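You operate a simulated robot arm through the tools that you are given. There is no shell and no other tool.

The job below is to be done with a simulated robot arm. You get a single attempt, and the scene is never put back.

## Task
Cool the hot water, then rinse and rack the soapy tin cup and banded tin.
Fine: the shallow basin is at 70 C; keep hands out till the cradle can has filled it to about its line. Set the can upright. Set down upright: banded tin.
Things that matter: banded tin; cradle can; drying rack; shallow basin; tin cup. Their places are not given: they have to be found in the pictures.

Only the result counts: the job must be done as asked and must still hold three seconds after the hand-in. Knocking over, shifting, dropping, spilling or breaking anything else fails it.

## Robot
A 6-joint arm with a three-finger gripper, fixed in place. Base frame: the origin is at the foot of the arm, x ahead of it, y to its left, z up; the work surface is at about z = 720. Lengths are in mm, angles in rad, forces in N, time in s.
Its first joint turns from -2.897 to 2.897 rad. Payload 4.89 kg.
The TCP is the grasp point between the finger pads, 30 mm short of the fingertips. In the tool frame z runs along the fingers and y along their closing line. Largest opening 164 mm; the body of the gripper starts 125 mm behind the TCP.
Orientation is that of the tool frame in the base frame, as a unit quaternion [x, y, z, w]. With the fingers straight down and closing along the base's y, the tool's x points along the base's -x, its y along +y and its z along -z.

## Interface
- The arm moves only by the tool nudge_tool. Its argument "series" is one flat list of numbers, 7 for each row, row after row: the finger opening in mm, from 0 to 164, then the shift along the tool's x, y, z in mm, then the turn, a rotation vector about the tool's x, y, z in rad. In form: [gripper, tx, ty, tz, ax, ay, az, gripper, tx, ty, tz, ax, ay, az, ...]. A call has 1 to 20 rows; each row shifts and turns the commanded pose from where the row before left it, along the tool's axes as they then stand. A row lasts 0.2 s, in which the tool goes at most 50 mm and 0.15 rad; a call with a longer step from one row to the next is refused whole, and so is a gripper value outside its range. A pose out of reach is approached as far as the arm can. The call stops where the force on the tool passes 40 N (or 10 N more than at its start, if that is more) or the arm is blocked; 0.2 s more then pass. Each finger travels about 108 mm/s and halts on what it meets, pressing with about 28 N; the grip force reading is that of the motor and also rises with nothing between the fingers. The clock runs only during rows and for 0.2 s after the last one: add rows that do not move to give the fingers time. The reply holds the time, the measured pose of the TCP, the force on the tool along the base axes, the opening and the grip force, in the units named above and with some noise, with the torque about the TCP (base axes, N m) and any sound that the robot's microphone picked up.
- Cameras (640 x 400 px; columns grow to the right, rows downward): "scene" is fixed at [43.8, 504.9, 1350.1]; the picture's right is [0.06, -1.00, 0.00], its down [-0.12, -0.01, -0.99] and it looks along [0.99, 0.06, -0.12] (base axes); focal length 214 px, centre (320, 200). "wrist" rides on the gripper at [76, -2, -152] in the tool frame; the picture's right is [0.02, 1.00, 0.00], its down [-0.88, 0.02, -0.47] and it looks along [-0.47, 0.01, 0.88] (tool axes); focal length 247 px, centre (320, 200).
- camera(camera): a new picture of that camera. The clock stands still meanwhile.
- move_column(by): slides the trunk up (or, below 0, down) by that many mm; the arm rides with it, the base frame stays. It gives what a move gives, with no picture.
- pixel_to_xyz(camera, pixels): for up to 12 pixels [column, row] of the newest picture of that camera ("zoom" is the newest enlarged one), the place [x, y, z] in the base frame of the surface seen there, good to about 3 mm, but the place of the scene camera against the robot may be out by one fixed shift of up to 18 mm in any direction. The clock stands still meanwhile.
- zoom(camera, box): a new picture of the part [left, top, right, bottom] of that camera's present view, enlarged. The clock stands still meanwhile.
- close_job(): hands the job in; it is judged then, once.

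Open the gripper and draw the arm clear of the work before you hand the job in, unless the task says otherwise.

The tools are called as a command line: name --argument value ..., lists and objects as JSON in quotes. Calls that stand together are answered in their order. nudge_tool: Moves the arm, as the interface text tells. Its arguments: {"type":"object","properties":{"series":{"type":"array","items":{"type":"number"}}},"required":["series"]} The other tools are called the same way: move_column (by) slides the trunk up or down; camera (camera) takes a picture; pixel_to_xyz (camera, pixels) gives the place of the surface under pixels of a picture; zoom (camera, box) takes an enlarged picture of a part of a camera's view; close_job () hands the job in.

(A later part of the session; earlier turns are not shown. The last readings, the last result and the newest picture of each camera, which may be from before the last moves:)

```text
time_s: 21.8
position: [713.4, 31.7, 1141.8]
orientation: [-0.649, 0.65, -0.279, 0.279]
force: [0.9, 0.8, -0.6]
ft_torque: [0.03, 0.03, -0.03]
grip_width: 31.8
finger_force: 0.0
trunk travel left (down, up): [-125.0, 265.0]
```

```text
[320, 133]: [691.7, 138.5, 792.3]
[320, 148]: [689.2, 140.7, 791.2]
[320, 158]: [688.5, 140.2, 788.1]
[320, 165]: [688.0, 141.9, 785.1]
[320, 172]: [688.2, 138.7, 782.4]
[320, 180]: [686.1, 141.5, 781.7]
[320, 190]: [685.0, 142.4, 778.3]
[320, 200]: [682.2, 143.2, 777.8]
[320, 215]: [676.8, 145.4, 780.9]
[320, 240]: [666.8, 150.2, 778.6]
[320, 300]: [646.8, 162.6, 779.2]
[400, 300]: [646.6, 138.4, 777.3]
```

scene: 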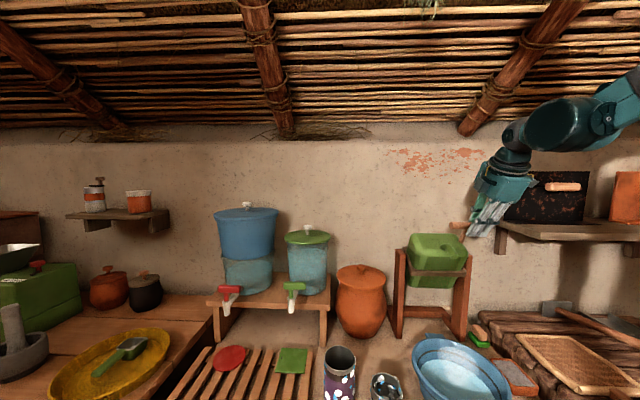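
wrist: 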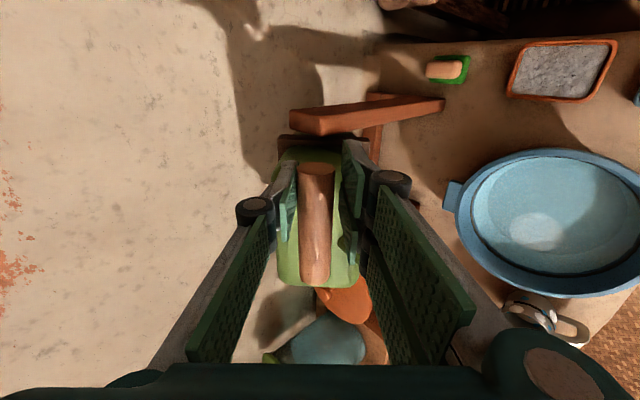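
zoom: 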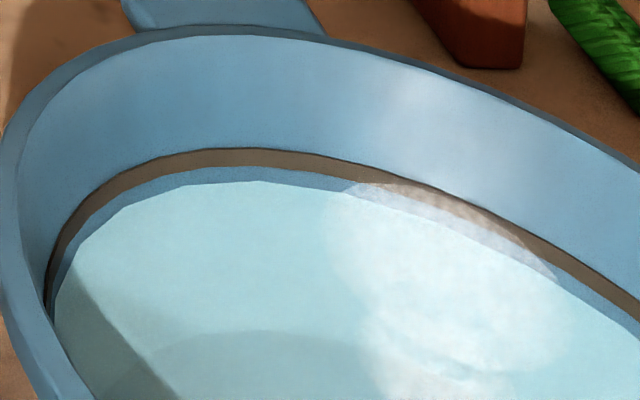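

The line's middle is about 8 mm above the water. Since 0.15 rad gave ~14 mm, I tilt another 0.08 rad and hold 2 s.

nudge_tool --series '[32, 0, 6.6, 0.2, 0.04, 0, 0, 32, 0, 6.6, 0.2, 0.04, 0, 0, 32, 0, 0, 0, 0, 0, 0, 32, 0, 0, 0, 0, 0, 0, 32, 0, 0, 0, 0, 0, 0, 32, 0, 0, 0, 0, 0, 0, 32, 0, 0, 0, 0, 0, 0, 32, 0, 0, 0, 0, 0, 0]'

camera --camera "wrist"

zoom --camera "scene" --box '[415, 335, 475, 375]'

camera --camera "scene"

```text
time_s: 23.6
position: [705.3, 33.1, 1132.7]
orientation: [-0.638, 0.639, -0.304, 0.304]
force: [0.5, -0.4, 0.2]
ft_torque: [0.0, 0.03, 0.01]
grip_width: 32.2
finger_force: 0.0
trunk travel left (down, up): [-125.0, 265.0]
```

```text
taken
```

wrist: 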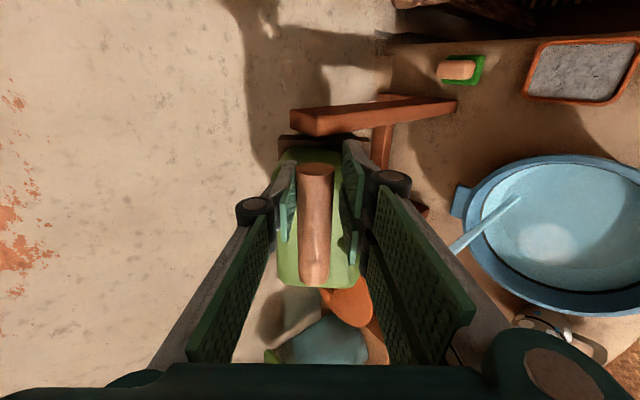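

```text
10.00 times, centred on (445, 355) of scene
```

zoom: 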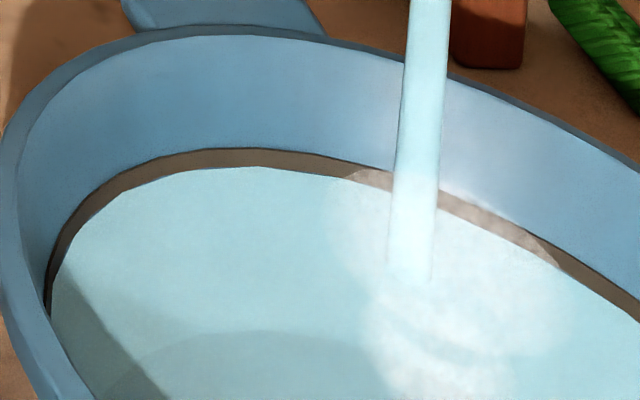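

```text
taken
```

scene: 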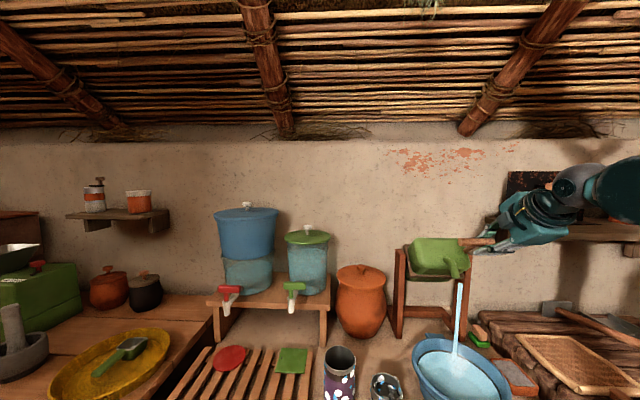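

The water has reached the line's lower edge. I hold about 0.8 s more, then check.

nudge_tool --series '[32, 0, 0, 0, 0, 0, 0, 32, 0, 0, 0, 0, 0, 0, 32, 0, 0, 0, 0, 0, 0]'

zoom --camera "scene" --box '[415, 335, 475, 375]'

```text
time_s: 24.4
position: [705.2, 32.9, 1131.4]
orientation: [-0.638, 0.639, -0.305, 0.304]
force: [-0.5, 0.9, -0.9]
ft_torque: [0.0, 0.0, 0.01]
grip_width: 32.2
finger_force: 0.1
trunk travel left (down, up): [-125.0, 265.0]
```

```text
10.00 times, centred on (445, 355) of scene
```

zoom: 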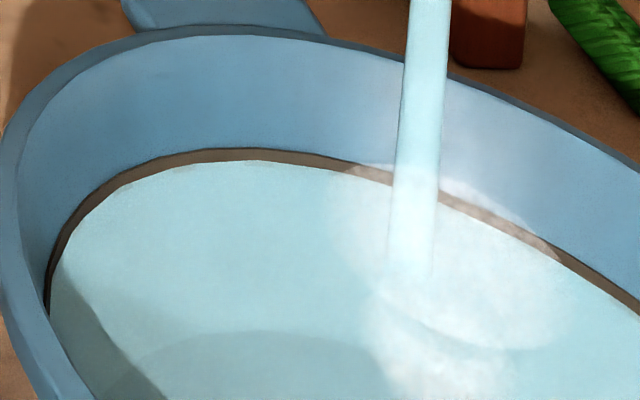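

The water is now within the line band. I swing the can back to upright along the reverse arc.

nudge_tool --series '[32, 0, -22.9, 1.6, -0.14, 0, 0, 32, 0, -17.5, 0.94, -0.107, 0, 0, 32, 0, -17.5, 0.94, -0.107, 0, 0, 32, 0, -17.5, 0.94, -0.107, 0, 0, 32, 0, -17.5, 0.94, -0.107, 0, 0, 32, 0, -17.5, 0.94, -0.107, 0, 0, 32, 0, -17.5, 0.94, -0.107, 0, 0, 32, 0, -17.5, 0.94, -0.107, 0, 0, 32, 0, 0, 0, 0, 0, 0]'

camera --camera "scene"

zoom --camera "scene" --box '[380, 190, 560, 310]'

zoom --camera "scene" --box '[415, 335, 475, 375]'

```text
time_s: 26.4
position: [833.9, 33.0, 1192.3]
orientation: [-0.707, 0.708, 0.001, 0.001]
force: [1.6, -0.3, -0.9]
ft_torque: [-0.02, 0.09, 0.0]
grip_width: 32.2
finger_force: 0.1
trunk travel left (down, up): [-125.0, 265.0]
```

```text
taken
```

scene: 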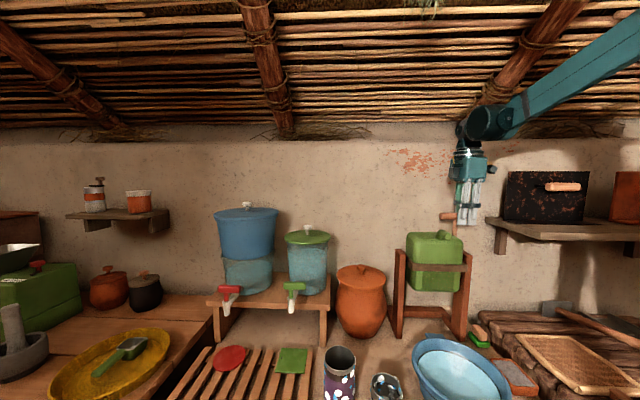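

```text
3.33 times, centred on (470, 250) of scene
```

zoom: 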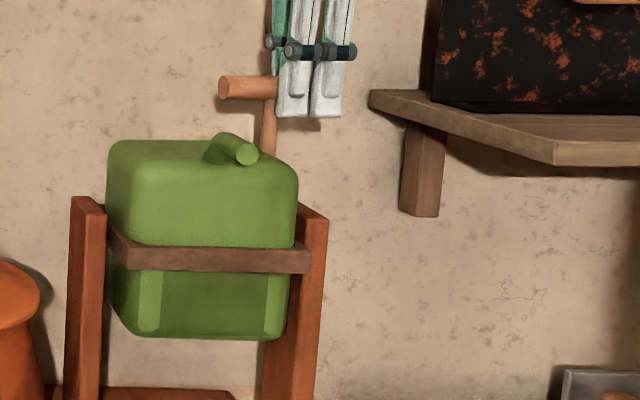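

```text
10.00 times, centred on (445, 355) of scene
```

zoom: 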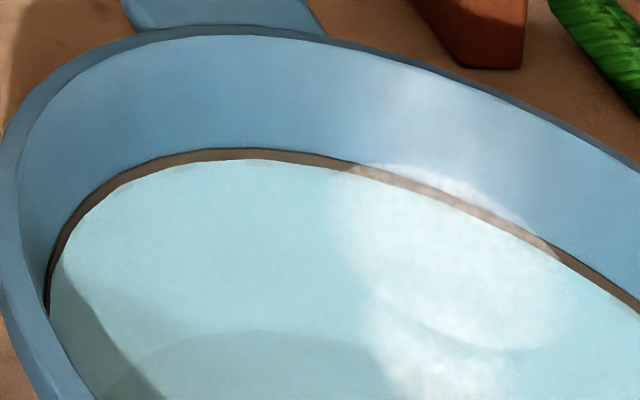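

The can is back near upright and the water sits in the line band. I close once to centre the bar at its starting place, then open.

nudge_tool --series '[0, 0, 0, 0, 0, 0, 0, 0, 0, 0, 0, 0, 0, 0, 0, 0, 0, 0, 0, 0, 0]'

zoom --camera "scene" --box '[380, 160, 540, 300]'

```text
time_s: 27.2
position: [832.0, 31.2, 1191.8]
orientation: [-0.706, 0.708, 0.0, 0.002]
force: [-0.9, -1.2, 6.7]
ft_torque: [-0.04, 0.12, 0.23]
grip_width: 24.5
finger_force: 44.9
trunk travel left (down, up): [-125.0, 265.0]
```

```text
2.86 times, centred on (460, 230) of scene
```

zoom: 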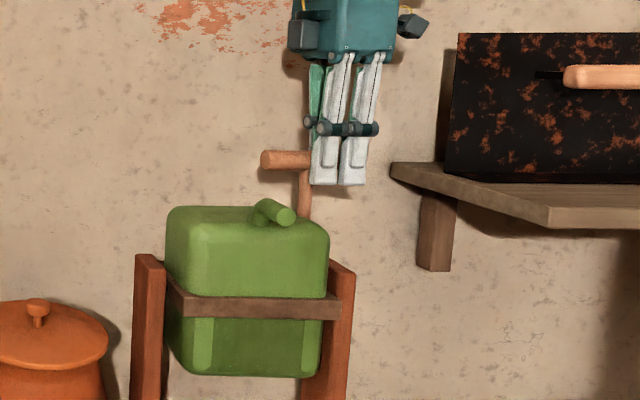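

The can picture matches its starting pose. I open the fingers and lift straight up off the bar.

nudge_tool --series '[70, 0, 0, 0, 0, 0, 0, 70, 0, 0, 0, 0, 0, 0, 70, 0, 0, 0, 0, 0, 0, 70, 0, 0, -30, 0, 0, 0, 70, 0, 0, -40, 0, 0, 0, 70, 0, 0, -40, 0, 0, 0, 70, 0, 0, -40, 0, 0, 0, 70, 0, 0, -40, 0, 0, 0, 70, 0, 0, -30, 0, 0, 0]'

camera --camera "wrist"

zoom --camera "scene" --box '[380, 160, 540, 300]'

zoom --camera "scene" --box '[415, 335, 475, 375]'

```text
time_s: 29.2
position: [833.4, 31.8, 1412.0]
orientation: [-0.706, 0.708, 0.0, 0.001]
force: [0.8, 0.5, 0.2]
ft_torque: [-0.01, 0.09, -0.01]
grip_width: 69.8
finger_force: 0.0
trunk travel left (down, up): [-125.0, 265.0]
```

```text
taken
```

wrist: 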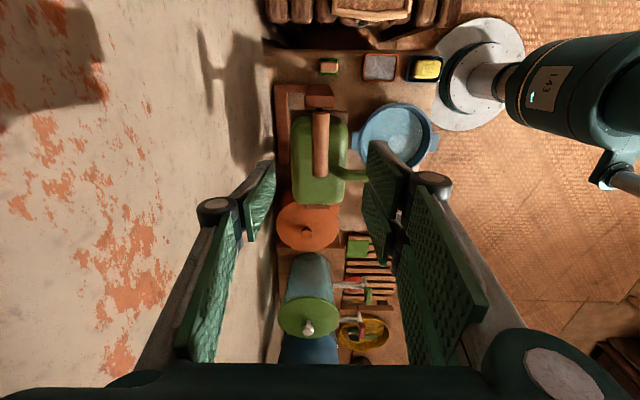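

```text
2.86 times, centred on (460, 230) of scene
```

zoom: 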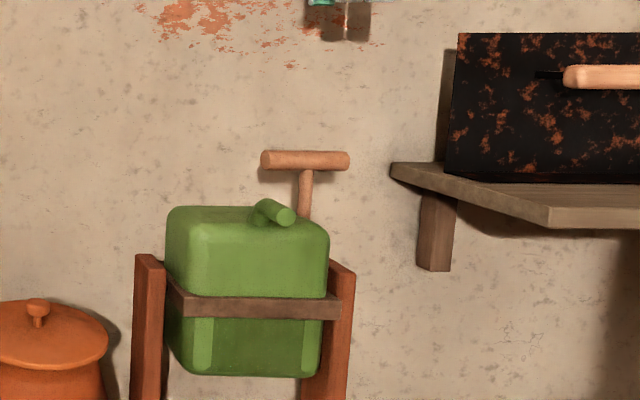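

```text
10.00 times, centred on (445, 355) of scene
```

zoom: 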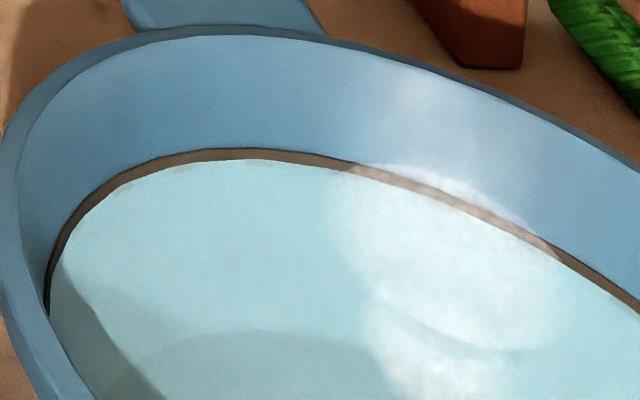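

The can stays upright on its own. Now I turn the tool back by +90° and prepare to fly over to the cups.

nudge_tool --series '[100, 0, 0, 0, 0, 0, 0.1428, 100, 0, 0, 0, 0, 0, 0.1428, 100, 0, 0, 0, 0, 0, 0.1428, 100, 0, 0, 0, 0, 0, 0.1428, 100, 0, 0, 0, 0, 0, 0.1428, 100, 0, 0, 0, 0, 0, 0.1428, 100, 0, 0, 0, 0, 0, 0.1428, 100, 0, 0, 0, 0, 0, 0.1428, 100, 0, 0, 0, 0, 0, 0.1428, 100, 0, 0, 0, 0, 0, 0.1428, 100, 0, 0, 0, 0, 0, 0.1428]'

nudge_tool --series '[164, 32, 33.5, 0, 0, 0, 0, 164, 32, 33.5, 0, 0, 0, 0, 164, 32, 33.5, 0, 0, 0, 0, 164, 32, 33.5, 0, 0, 0, 0, 164, 32, 33.5, 0, 0, 0, 0, 164, 32, 33.5, 0, 0, 0, 0, 164, 32, 33.5, 0, 0, 0, 0, 164, 32, 33.5, 0, 0, 0, 0, 164, 32, 33.5, 0, 0, 0, 0, 164, 32, 33.5, 0, 0, 0, 0, 164, 32, 33.5, 0, 0, 0, 0, 164, 0, 0, 48, 0, 0, 0, 164, 0, 0, 48, 0, 0, 0, 164, 0, 0, 48, 0, 0, 0, 164, 0, 0, 48, 0, 0, 0]'

camera --camera "wrist"

camera --camera "scene"

```text
time_s: 31.6
position: [832.4, 32.6, 1411.5]
orientation: [0.002, 1.0, 0.0, 0.001]
force: [0.0, 0.1, 0.2]
ft_torque: [0.01, 0.0, 0.0]
grip_width: 100.3
finger_force: 0.0
trunk travel left (down, up): [-125.0, 265.0]
```

```text
time_s: 34.8
position: [479.1, 399.8, 1219.1]
orientation: [0.0, 1.0, 0.0, 0.001]
force: [-0.1, -0.4, -0.4]
ft_torque: [0.09, -0.05, 0.01]
grip_width: 163.9
finger_force: 0.1
trunk travel left (down, up): [-125.0, 265.0]
```

```text
taken
```

wrist: 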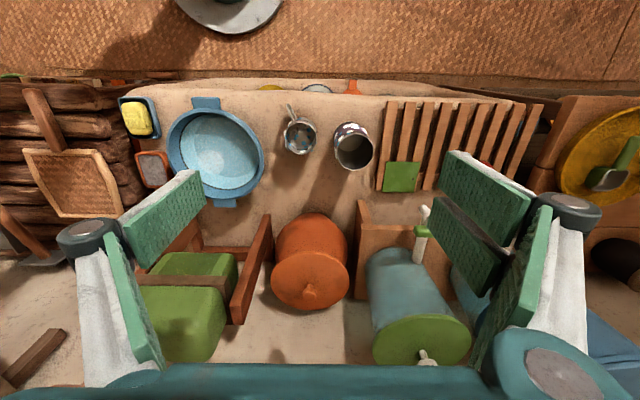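

```text
taken
```

scene: 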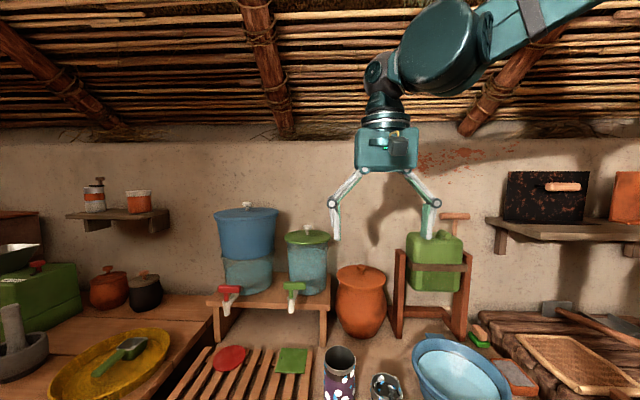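

The cups show at (298,138) and (353,145) in the wrist picture and the rack at (440,145). I zoom in on them and read positions.

zoom --camera "wrist" --box '[370, 90, 560, 205]'

zoom --camera "wrist" --box '[260, 90, 400, 180]'

pixel_to_xyz --camera "zoom" --pixels '[[96, 180], [256, 180], [178, 105], [178, 275], [130, 90], [330, 255], [510, 255], [420, 190], [420, 340], [175, 210], [420, 270], [390, 165]]'

pixel_to_xyz --camera "wrist" --pixels '[[388, 105], [382, 185], [415, 105], [412, 185], [465, 105], [540, 110], [510, 200], [455, 140], [448, 160], [520, 105], [402, 175], [478, 165]]'

```text
3.37 times, centred on (465, 148) of wrist
```

zoom: 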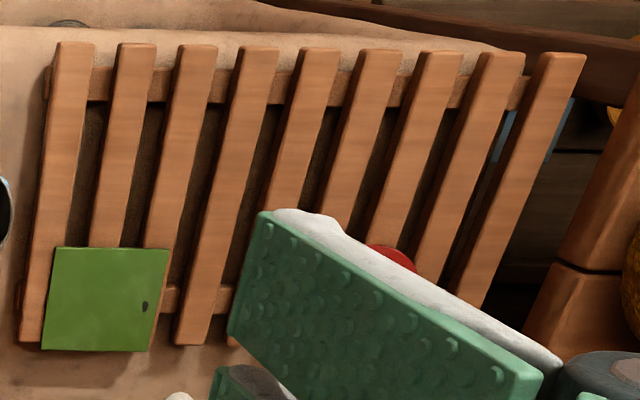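

```text
4.44 times, centred on (330, 135) of wrist
```

zoom: 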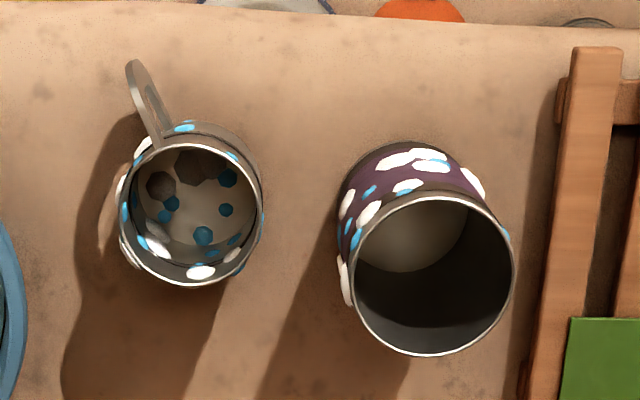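

```text
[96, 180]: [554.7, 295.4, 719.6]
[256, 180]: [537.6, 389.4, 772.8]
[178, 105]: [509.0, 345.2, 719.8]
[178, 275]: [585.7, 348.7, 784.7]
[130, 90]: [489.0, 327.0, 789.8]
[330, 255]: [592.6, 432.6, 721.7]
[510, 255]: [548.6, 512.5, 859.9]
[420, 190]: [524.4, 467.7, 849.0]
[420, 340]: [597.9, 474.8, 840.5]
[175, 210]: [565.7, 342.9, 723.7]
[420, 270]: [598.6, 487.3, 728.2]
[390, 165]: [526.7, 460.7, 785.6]
```

```text
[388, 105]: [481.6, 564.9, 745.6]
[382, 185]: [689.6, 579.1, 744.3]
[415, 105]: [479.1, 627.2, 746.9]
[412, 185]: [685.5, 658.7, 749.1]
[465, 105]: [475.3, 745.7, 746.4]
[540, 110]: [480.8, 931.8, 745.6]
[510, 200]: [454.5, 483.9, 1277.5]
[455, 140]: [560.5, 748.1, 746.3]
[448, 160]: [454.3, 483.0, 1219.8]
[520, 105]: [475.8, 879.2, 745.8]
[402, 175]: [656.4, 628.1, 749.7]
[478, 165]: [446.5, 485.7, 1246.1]
```

From the camera model the cup rim is centred near (549,355), z≈787, and the tin near (560,478), rim z≈852; rack slat tops are at z≈746. I descend above the cup to check its place more closely.

nudge_tool --series '[110, -14, -9, 43.8, 0, 0, 0, 110, -14, -9, 43.8, 0, 0, 0, 110, -14, -9, 43.8, 0, 0, 0, 110, -14, -9, 43.8, 0, 0, 0, 110, -14, -9, 43.8, 0, 0, 0, 110, 0, 0, 0, 0, 0, 0]'

camera --camera "wrist"

zoom --camera "wrist" --box '[250, 60, 490, 210]'

```text
time_s: 36.2
position: [550.1, 355.2, 1001.5]
orientation: [0.001, 1.0, 0.0, 0.0]
force: [0.3, 0.3, 0.3]
ft_torque: [0.0, 0.05, 0.01]
grip_width: 109.9
finger_force: 0.2
trunk travel left (down, up): [-125.0, 265.0]
```

```text
taken
```

wrist: 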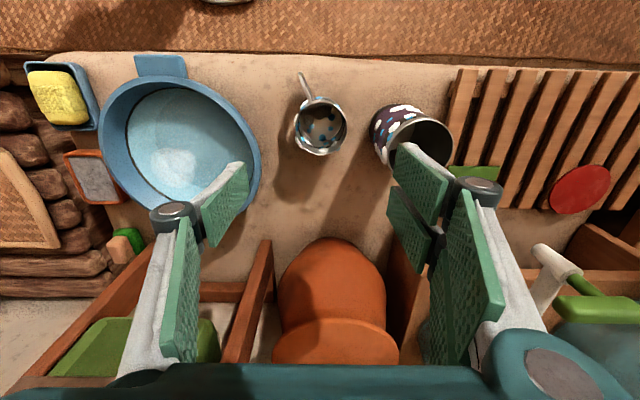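

```text
2.67 times, centred on (370, 135) of wrist
```

zoom: 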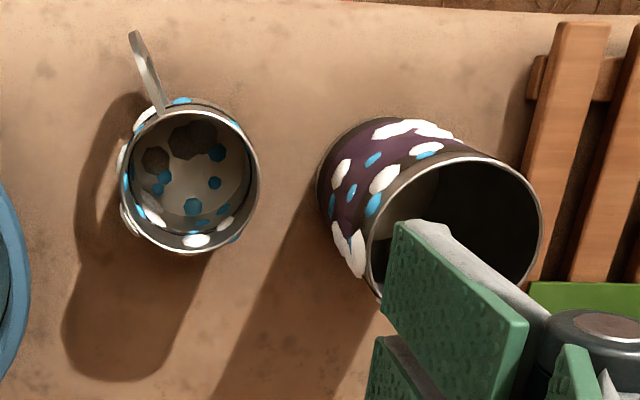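

The cup rim centre refines to about (550,358). I descend over it to TCP z≈770 with the fingers at 110 mm, staying between the basin rim and the tin.

nudge_tool --series '[110, 0, 3, 40, 0, 0, 0, 110, 0, 0, 40, 0, 0, 0, 110, 0, 0, 40, 0, 0, 0, 110, 0, 0, 40, 0, 0, 0, 110, 0, 0, 40, 0, 0, 0, 110, 0, 0, 31, 0, 0, 0, 110, 0, 0, 0, 0, 0, 0]'

camera --camera "wrist"

zoom --camera "scene" --box '[300, 280, 500, 400]'

```text
time_s: 37.8
position: [551.1, 357.7, 770.2]
orientation: [0.0, 1.0, -0.001, 0.0]
force: [0.4, 0.0, 1.5]
ft_torque: [-0.02, 0.02, -0.04]
grip_width: 110.0
finger_force: 0.1
trunk travel left (down, up): [-125.0, 265.0]
```

```text
taken
```

wrist: 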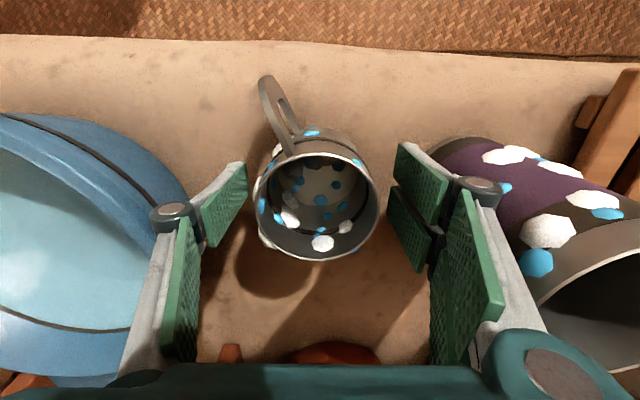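

```text
3.20 times, centred on (400, 340) of scene
```

zoom: 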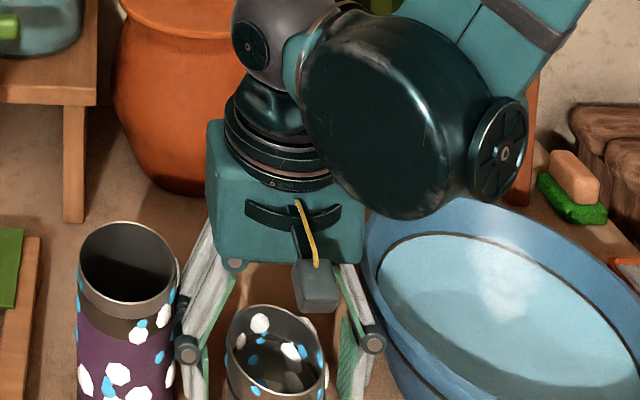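

The fingers straddle the cup evenly (rim centre at (317,205)). I close on the cup.

nudge_tool --series '[0, 0, 0, 0, 0, 0, 0, 0, 0, 0, 0, 0, 0, 0, 0, 0, 0, 0, 0, 0, 0, 0, 0, 0, 0, 0, 0, 0]'

camera --camera "wrist"

```text
time_s: 38.8
position: [551.2, 359.5, 770.6]
orientation: [0.0, 1.0, -0.001, 0.001]
force: [-1.0, 0.2, -0.2]
ft_torque: [0.02, -0.02, 0.01]
grip_width: 68.6
finger_force: 28.4
trunk travel left (down, up): [-125.0, 265.0]
```

```text
taken
```

wrist: 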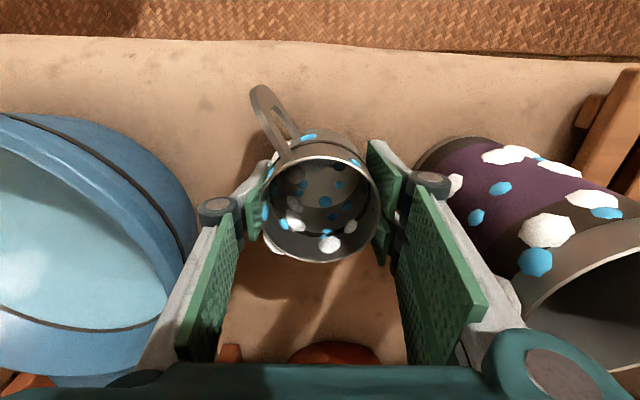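

Cup held at 68.6 mm width. I lift it 130 mm and check that it comes along.

nudge_tool --series '[0, 0, 0, -10, 0, 0, 0, 0, 0, 0, -30, 0, 0, 0, 0, 0, 0, -35, 0, 0, 0, 0, 0, 0, -35, 0, 0, 0, 0, 0, 0, -30, 0, 0, 0, 0, 0, 0, 0, 0, 0, 0]'

camera --camera "wrist"

camera --camera "scene"

```text
time_s: 40.2
position: [551.4, 358.2, 909.9]
orientation: [0.0, 1.0, 0.0, 0.001]
force: [-0.6, 0.7, -1.2]
ft_torque: [0.01, -0.02, 0.02]
grip_width: 68.6
finger_force: 28.2
trunk travel left (down, up): [-125.0, 265.0]
```

```text
taken
```

wrist: 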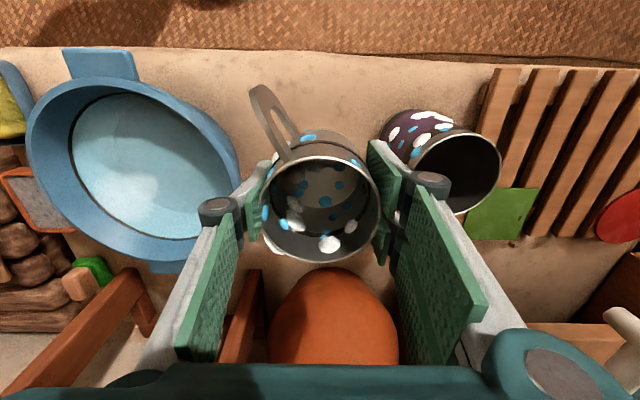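

```text
taken
```

scene: 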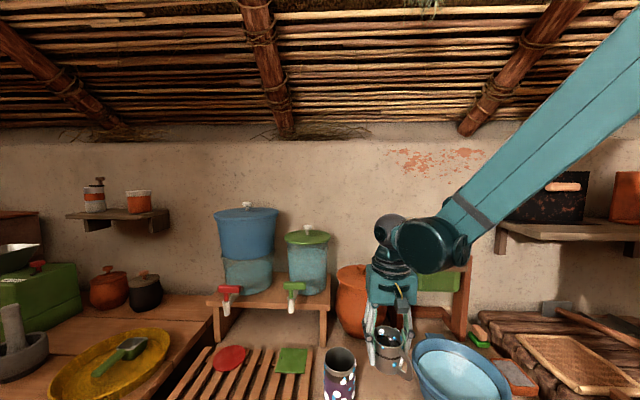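

Cup is lifted cleanly. I read the basin rim and water points from this view to centre the dip.

pixel_to_xyz --camera "wrist" --pixels '[[30, 130], [120, 82], [225, 140], [235, 180], [150, 260], [60, 210], [74, 150], [130, 95], [207, 150], [160, 238], [130, 130], [150, 200]]'

zoom --camera "wrist" --box '[10, 40, 250, 280]'

```text
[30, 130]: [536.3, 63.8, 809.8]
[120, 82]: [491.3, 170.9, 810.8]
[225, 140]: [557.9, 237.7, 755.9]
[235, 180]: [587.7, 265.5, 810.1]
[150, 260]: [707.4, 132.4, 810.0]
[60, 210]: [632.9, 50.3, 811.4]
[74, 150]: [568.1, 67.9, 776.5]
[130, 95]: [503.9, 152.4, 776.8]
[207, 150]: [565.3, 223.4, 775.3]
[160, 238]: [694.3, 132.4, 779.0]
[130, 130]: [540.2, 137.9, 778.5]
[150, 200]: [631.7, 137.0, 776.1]
```

```text
1.67 times, centred on (130, 160) of wrist
```

zoom: 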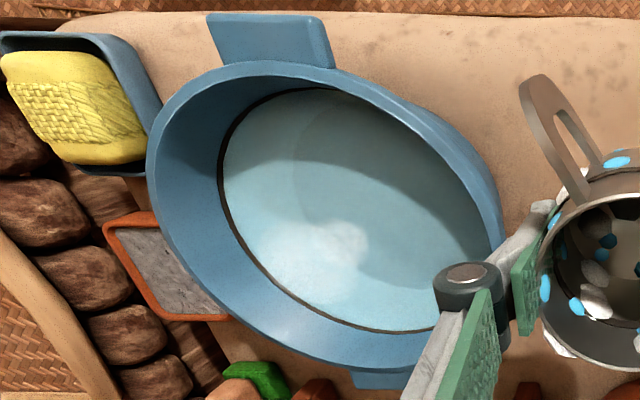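

The basin is centred at about (601,156) with the water at z≈777. I carry the cup over it and dip it upright to a bottom height of ~735.

nudge_tool --series '[0, -10, -40.4, 0, 0, 0, 0, 0, -10, -40.4, 0, 0, 0, 0, 0, -10, -40.4, 0, 0, 0, 0, 0, -10, -40.4, 0, 0, 0, 0, 0, -10, -40.4, 0, 0, 0, 0, 0, 0, 0, 0, 0, 0, 0, 0, 0, 0, 30, 0, 0, 0, 0, 0, 0, 30, 0, 0, 0, 0, 0, 0, 25, 0, 0, 0, 0, 0, 0, 20, 0, 0, 0, 0, 0, 0, 20, 0, 0, 0, 0, 0, 0, 0, 0, 0, 0]'

camera --camera "wrist"

zoom --camera "scene" --box '[380, 280, 560, 400]'

```text
time_s: 42.8
position: [601.7, 156.2, 785.3]
orientation: [0.0, 1.0, -0.001, 0.001]
force: [-0.1, 0.2, -0.4]
ft_torque: [0.02, 0.0, 0.0]
grip_width: 68.6
finger_force: 27.9
trunk travel left (down, up): [-125.0, 265.0]
```

```text
taken
```

wrist: 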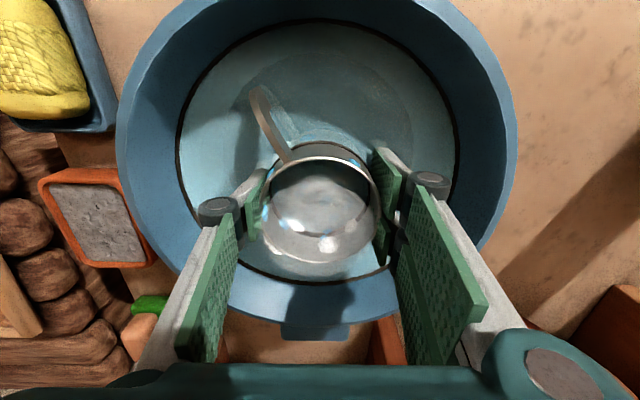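

```text
3.33 times, centred on (470, 340) of scene
```

zoom: 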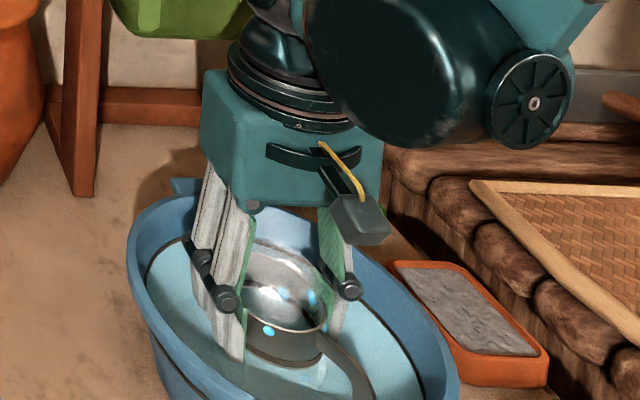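

The cup is dipped with foam still showing above the water. I swish it gently back and forth for a couple of seconds, then lift it to look at the foam.

nudge_tool --series '[0, 12, 0, 0, 0, 0, 0, 0, -12, 0, 0, 0, 0, 0, 0, -12, 0, 0, 0, 0, 0, 0, 12, 0, 0, 0, 0, 0, 0, 12, 0, 0, 0, 0, 0, 0, -12, 0, 0, 0, 0, 0, 0, -12, 0, 0, 0, 0, 0, 0, 12, 0, 0, 0, 0, 0, 0, 0, 0, 0, 0, 0, 0, 0, 0, 0, 0, 0, 0, 0, 0, 0, 0, -25, 0, 0, 0, 0, 0, 0, -40, 0, 0, 0, 0, 0, 0, -40, 0, 0, 0, 0, 0, 0, 0, 0, 0, 0]'

camera --camera "wrist"

zoom --camera "scene" --box '[380, 240, 560, 360]'

```text
time_s: 45.8
position: [602.1, 157.9, 891.6]
orientation: [0.0, 1.0, 0.0, 0.001]
force: [-0.9, 0.0, -1.1]
ft_torque: [0.02, -0.04, 0.01]
grip_width: 68.7
finger_force: 27.8
trunk travel left (down, up): [-125.0, 265.0]
```

```text
taken
```

wrist: 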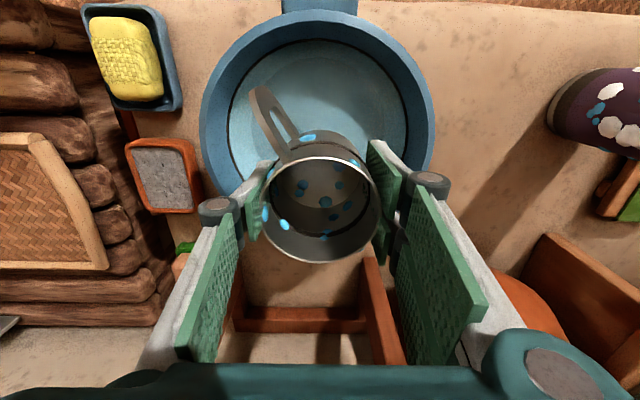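

```text
3.33 times, centred on (470, 300) of scene
```

zoom: 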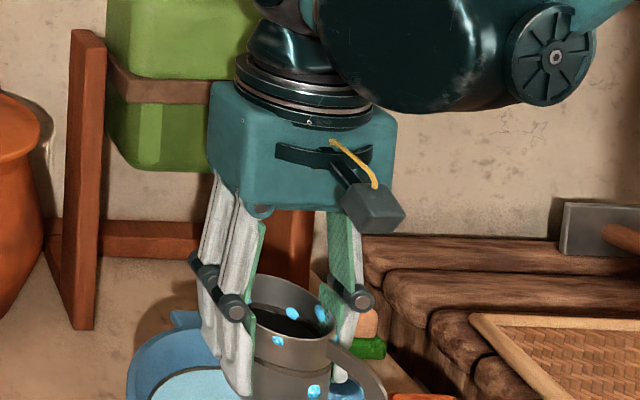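

The white foam is gone after this dip but blue spots remain. I dip again, a little deeper and longer with swishing, to see whether the blue goes as well.

nudge_tool --series '[0, 0, 0, 40, 0, 0, 0, 0, 0, 0, 40, 0, 0, 0, 0, 0, 0, 28, 0, 0, 0, 0, 15, 0, 0, 0, 0, 0, 0, -15, 0, 0, 0, 0, 0, 0, -15, 0, 0, 0, 0, 0, 0, 15, 0, 0, 0, 0, 0, 0, 15, 0, 0, 0, 0, 0, 0, -15, 0, 0, 0, 0, 0, 0, -15, 0, 0, 0, 0, 0, 0, 15, 0, 0, 0, 0, 0, 0, 15, 0, 0, 0, 0, 0, 0, -15, 0, 0, 0, 0, 0, 0, -15, 0, 0, 0, 0, 0, 0, 15, 0, 0, 0, 0, 0, 0, 15, 0, 0, 0, 0, 0, 0, -15, 0, 0, 0, 0, 0, 0, 0, 0, 0, 0, 0]'

nudge_tool --series '[0, 0, 0, -25, 0, 0, 0, 0, 0, 0, -40, 0, 0, 0, 0, 0, 0, -43, 0, 0, 0, 0, 0, 0, 0, 0, 0, 0]'

camera --camera "wrist"

zoom --camera "wrist" --box '[220, 70, 420, 280]'

zoom --camera "scene" --box '[380, 240, 560, 360]'

```text
refused: series must hold 7 numbers for each row
```

```text
time_s: 46.8
position: [601.7, 158.0, 999.8]
orientation: [0.0, 1.0, 0.0, 0.0]
force: [0.3, -0.3, -0.6]
ft_torque: [0.01, 0.0, 0.0]
grip_width: 68.6
finger_force: 28.2
trunk travel left (down, up): [-125.0, 265.0]
```

```text
taken
```

wrist: 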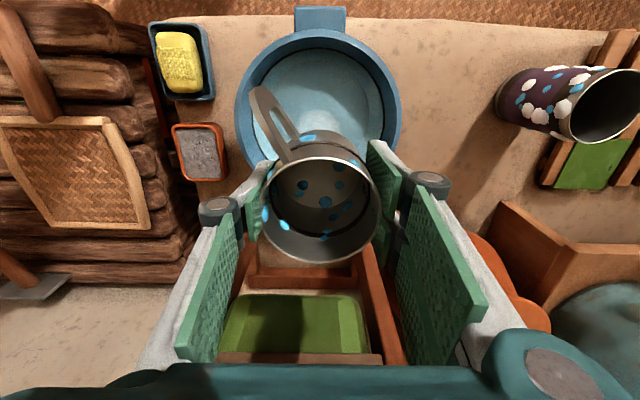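

```text
1.90 times, centred on (320, 175) of wrist
```

zoom: 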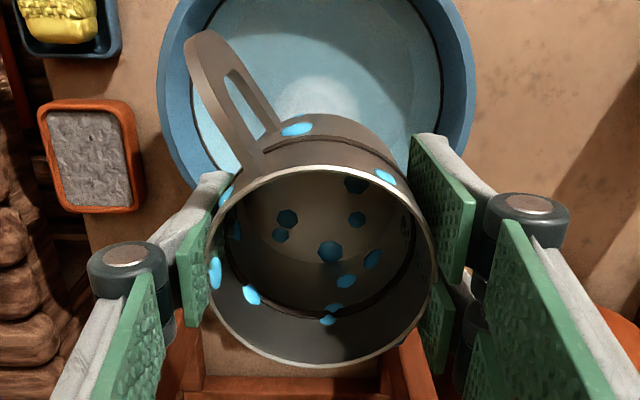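

```text
3.33 times, centred on (470, 300) of scene
```

zoom: 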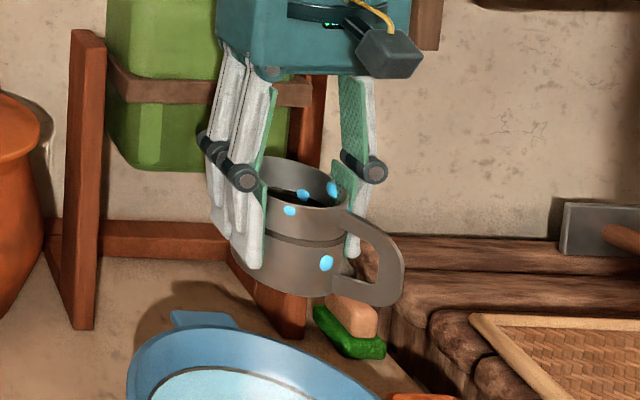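

The dip call was refused for its format, so only the lift ran; the cup is at z≈1000 with blue spots left. I now dip again from here (TCP to ~781) with swishing.

nudge_tool --series '[0, 0, 0, 45, 0, 0, 0, 0, 0, 0, 45, 0, 0, 0, 0, 0, 0, 45, 0, 0, 0, 0, 0, 0, 45, 0, 0, 0, 0, 0, 0, 20, 0, 0, 0, 0, 0, 0, 18, 0, 0, 0, 0, 15, 0, 0, 0, 0, 0, 0, -15, 0, 0, 0, 0, 0, 0, -15, 0, 0, 0, 0, 0, 0, 15, 0, 0, 0, 0, 0, 0, 15, 0, 0, 0, 0, 0, 0, -15, 0, 0, 0, 0, 0, 0, -15, 0, 0, 0, 0, 0, 0, 15, 0, 0, 0, 0, 0, 0, 15, 0, 0, 0, 0, 0, 0, -15, 0, 0, 0, 0, 0, 0, -15, 0, 0, 0, 0, 0, 0, 15, 0, 0, 0, 0, 0]'

camera --camera "wrist"

```text
time_s: 50.6
position: [601.3, 156.7, 780.8]
orientation: [0.0, 1.0, 0.0, 0.001]
force: [0.4, -0.8, -1.0]
ft_torque: [0.01, 0.01, -0.03]
grip_width: 68.7
finger_force: 27.4
trunk travel left (down, up): [-125.0, 265.0]
```

```text
taken
```

wrist: 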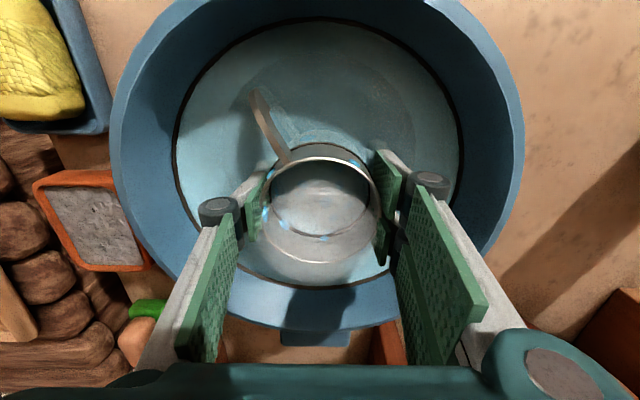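

The cup is under again. I lift it to inspect the spots.

nudge_tool --series '[0, 0, 0, 0, 0, 0, 0, 0, 0, 0, 0, 0, 0, 0, 0, 0, 0, -25, 0, 0, 0, 0, 0, 0, -40, 0, 0, 0, 0, 0, 0, -45, 0, 0, 0, 0, 0, 0, 0, 0, 0, 0]'

camera --camera "wrist"

zoom --camera "wrist" --box '[220, 70, 420, 280]'

zoom --camera "scene" --box '[300, 280, 480, 400]'

```text
time_s: 52.0
position: [600.3, 156.9, 890.3]
orientation: [0.0, 1.0, -0.001, 0.001]
force: [-0.3, 0.6, -1.3]
ft_torque: [-0.01, -0.02, -0.01]
grip_width: 68.4
finger_force: 27.9
trunk travel left (down, up): [-125.0, 265.0]
```

```text
taken
```

wrist: 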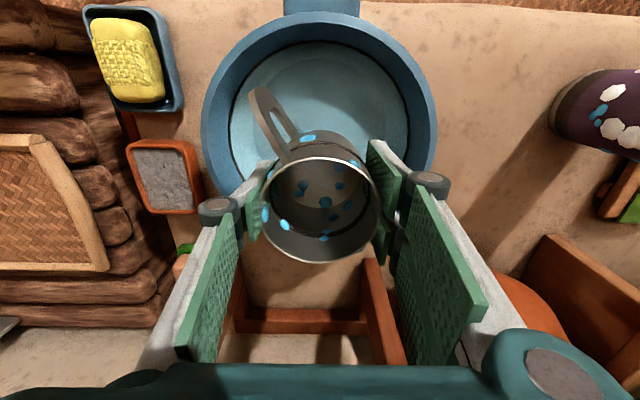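

```text
1.90 times, centred on (320, 175) of wrist
```

zoom: 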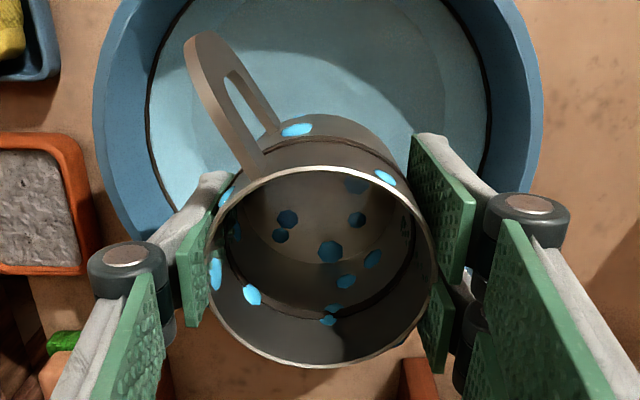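

```text
3.33 times, centred on (390, 340) of scene
```

zoom: 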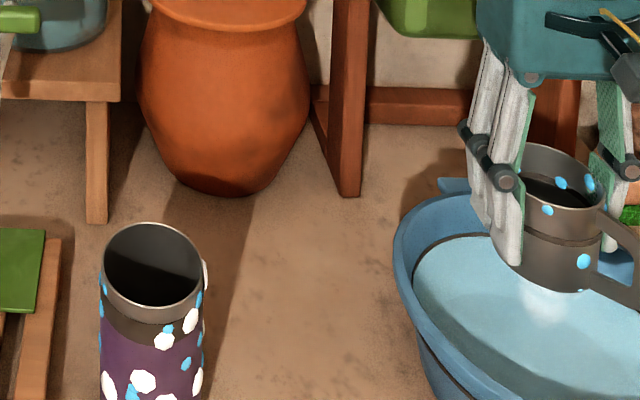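

The white foam is gone for good and the blue drops stay the same through a second dip, so they look like wetness rather than soap. I raise the cup and carry it at height toward the rack, to about (535,690).

nudge_tool --series '[0, 0, 0, -45, 0, 0, 0, 0, 0, 0, -45, 0, 0, 0, 0, 0, 0, -40, 0, 0, 0, 0, 5.4, 44.4, 0, 0, 0, 0, 0, 5.4, 44.4, 0, 0, 0, 0, 0, 5.4, 44.4, 0, 0, 0, 0, 0, 5.4, 44.4, 0, 0, 0, 0, 0, 5.4, 44.4, 0, 0, 0, 0, 0, 5.4, 44.4, 0, 0, 0, 0, 0, 5.4, 44.4, 0, 0, 0, 0, 0, 5.4, 44.4, 0, 0, 0, 0, 0, 5.4, 44.4, 0, 0, 0, 0, 0, 5.4, 44.4, 0, 0, 0, 0, 0, 5.4, 44.4, 0, 0, 0, 0, 0, 5.4, 44.4, 0, 0, 0, 0, 0, 0, 0, 0, 0, 0, 0]'

camera --camera "wrist"

camera --camera "scene"

```text
time_s: 55.4
position: [537.0, 690.7, 1018.8]
orientation: [0.0, 1.0, 0.0, 0.001]
force: [0.5, 0.2, -0.7]
ft_torque: [-0.04, 0.05, -0.01]
grip_width: 68.8
finger_force: 27.6
trunk travel left (down, up): [-125.0, 265.0]
```

```text
taken
```

wrist: 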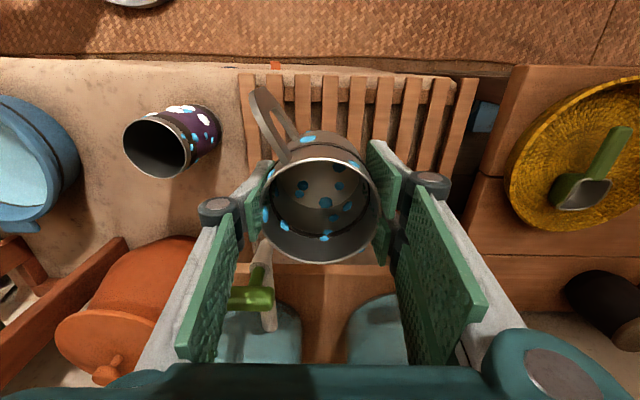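

```text
taken
```

scene: 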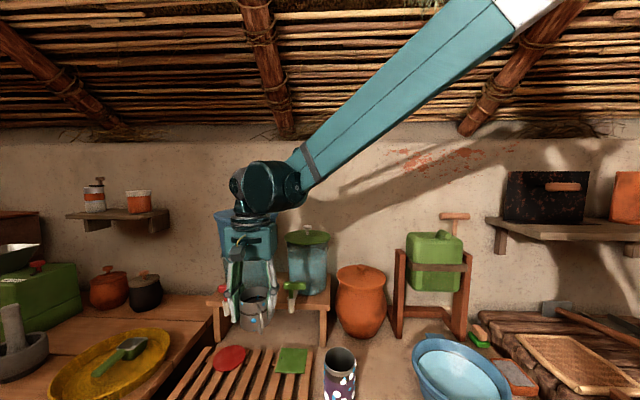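

The rack's slat ends are visible above the cup at rows 80–120 in the wrist view. I read slat centres and edges to line the cup up over a gap.

zoom --camera "wrist" --box '[230, 60, 490, 200]'

pixel_to_xyz --camera "wrist" --pixels '[[248, 100], [303, 85], [303, 105], [330, 100], [357, 100], [383, 100], [409, 100], [436, 100], [461, 100], [405, 140], [430, 150], [382, 125]]'

pixel_to_xyz --camera "scene" --pixels '[[215, 358], [245, 358], [230, 347], [230, 370], [278, 350], [307, 350], [275, 372], [303, 373], [190, 360], [262, 380], [238, 385], [320, 385]]'

```text
2.46 times, centred on (360, 130) of wrist
```

zoom: 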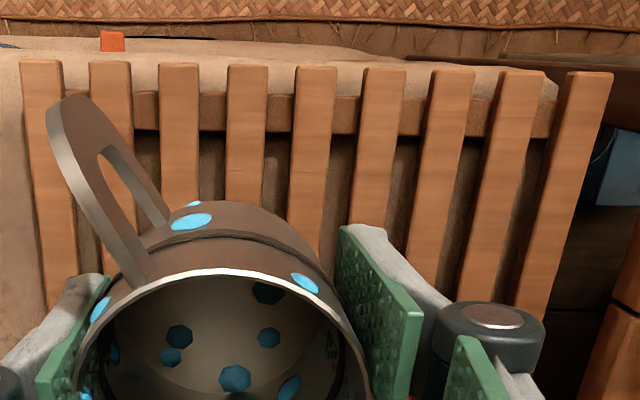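

```text
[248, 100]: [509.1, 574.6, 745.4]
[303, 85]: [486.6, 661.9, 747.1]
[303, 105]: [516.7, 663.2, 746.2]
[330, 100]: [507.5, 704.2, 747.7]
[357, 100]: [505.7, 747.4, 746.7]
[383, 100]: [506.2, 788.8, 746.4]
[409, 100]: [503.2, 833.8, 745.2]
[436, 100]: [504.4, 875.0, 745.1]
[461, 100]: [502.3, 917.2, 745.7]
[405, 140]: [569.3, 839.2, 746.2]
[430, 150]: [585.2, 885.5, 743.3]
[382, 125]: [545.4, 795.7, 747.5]
```

```text
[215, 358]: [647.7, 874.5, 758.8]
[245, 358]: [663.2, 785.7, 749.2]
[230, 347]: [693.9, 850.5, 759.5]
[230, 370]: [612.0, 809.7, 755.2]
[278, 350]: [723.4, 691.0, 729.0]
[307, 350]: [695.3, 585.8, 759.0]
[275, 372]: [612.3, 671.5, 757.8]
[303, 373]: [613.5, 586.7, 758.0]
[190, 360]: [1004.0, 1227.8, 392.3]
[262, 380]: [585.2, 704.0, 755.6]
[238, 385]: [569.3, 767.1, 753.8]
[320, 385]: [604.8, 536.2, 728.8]
```

Slat pitch is ~43 mm with gaps centred at y≈599, 643, 685, 728, 772 (at x≈540). I shift to y=728 and lower the cup to just above the slats.

nudge_tool --series '[0, 0, 37, 0, 0, 0, 0, 0, 0, 0, 0, 0, 0, 0, 0, 0, 0, 42, 0, 0, 0, 0, 0, 0, 42, 0, 0, 0, 0, 0, 0, 42, 0, 0, 0, 0, 0, 0, 42, 0, 0, 0, 0, 0, 0, 30, 0, 0, 0, 0, 0, 0, 14, 0, 0, 0, 0, 0, 0, 0, 0, 0, 0]'

camera --camera "wrist"

zoom --camera "scene" --box '[150, 250, 370, 400]'

```text
time_s: 57.4
position: [537.5, 726.1, 808.2]
orientation: [0.0, 1.0, 0.0, 0.001]
force: [-0.4, 0.4, -0.9]
ft_torque: [0.0, -0.01, -0.01]
grip_width: 68.5
finger_force: 28.3
trunk travel left (down, up): [-125.0, 265.0]
```

```text
taken
```

wrist: 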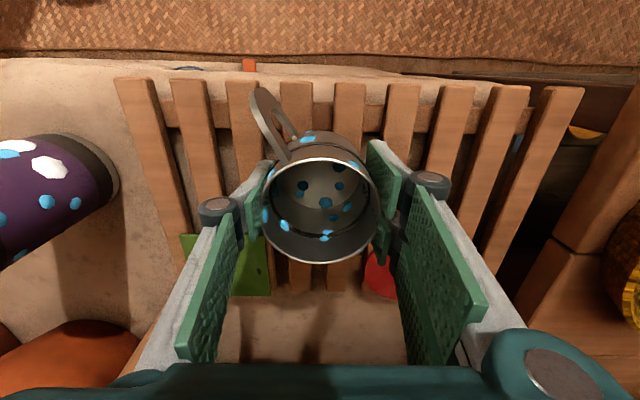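

```text
2.67 times, centred on (260, 325) of scene
```

zoom: 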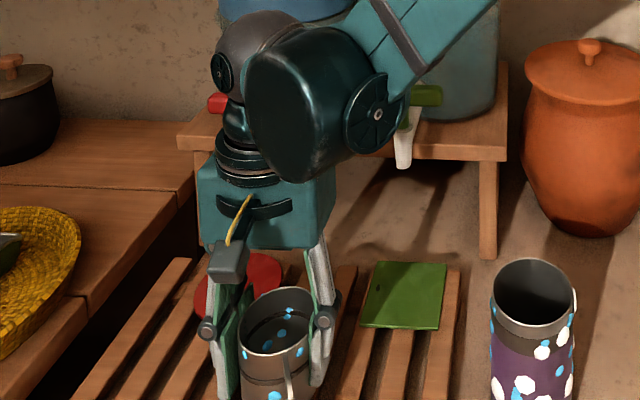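

The cup hovers ~11 mm above the slats. I lower it in small steps and watch the force.

nudge_tool --series '[0, 0, 0, 4, 0, 0, 0, 0, 0, 0, 4, 0, 0, 0, 0, 0, 0, 2, 0, 0, 0]'

```text
time_s: 58.2
position: [537.6, 727.0, 797.9]
orientation: [0.0, 1.0, 0.001, 0.0]
force: [-0.5, -0.7, -0.5]
ft_torque: [0.02, 0.01, -0.03]
grip_width: 68.4
finger_force: 27.8
trunk travel left (down, up): [-125.0, 265.0]
```

No contact yet at z≈797.9; I go down 1 mm at a time.

nudge_tool --series '[0, 0, 0, 1, 0, 0, 0, 0, 0, 0, 1, 0, 0, 0]'

```text
time_s: 58.8
position: [537.7, 726.2, 797.0]
orientation: [0.0, 1.0, 0.0, 0.002]
force: [0.9, 1.1, 9.4]
ft_torque: [0.06, -0.22, -0.01]
grip_width: 68.6
finger_force: 27.8
trunk travel left (down, up): [-125.0, 265.0]
```

Contact (9.4 N). I open the fingers and then lift straight up.

nudge_tool --series '[76, 0, 0, 0, 0, 0, 0, 90, 0, 0, 0, 0, 0, 0, 100, 0, 0, 0, 0, 0, 0, 100, 0, 0, 0, 0, 0, 0, 100, 0, 0, -20, 0, 0, 0, 100, 0, 0, -40, 0, 0, 0, 100, 0, 0, -45, 0, 0, 0, 100, 0, 0, -45, 0, 0, 0, 100, 0, 0, -45, 0, 0, 0, 100, 0, 0, 0, 0, 0, 0]'

camera --camera "wrist"

camera --camera "scene"

```text
time_s: 61.0
position: [536.4, 727.4, 990.4]
orientation: [0.0, 1.0, 0.0, 0.001]
force: [-0.3, 0.0, 0.6]
ft_torque: [0.05, -0.03, 0.03]
grip_width: 100.2
finger_force: 0.1
trunk travel left (down, up): [-125.0, 265.0]
```

```text
taken
```

wrist: 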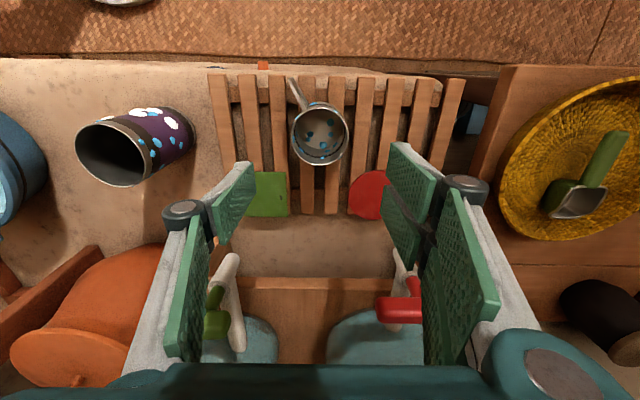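

```text
taken
```

scene: 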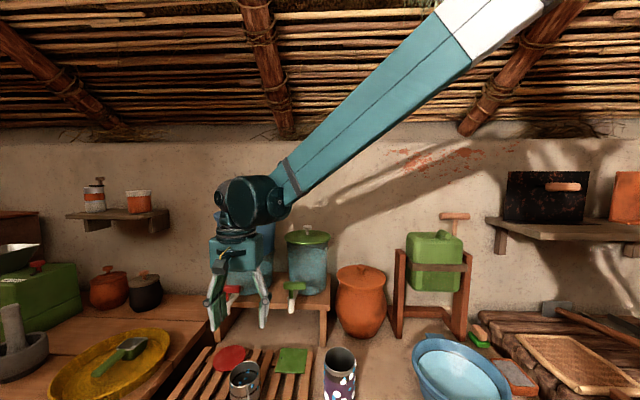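

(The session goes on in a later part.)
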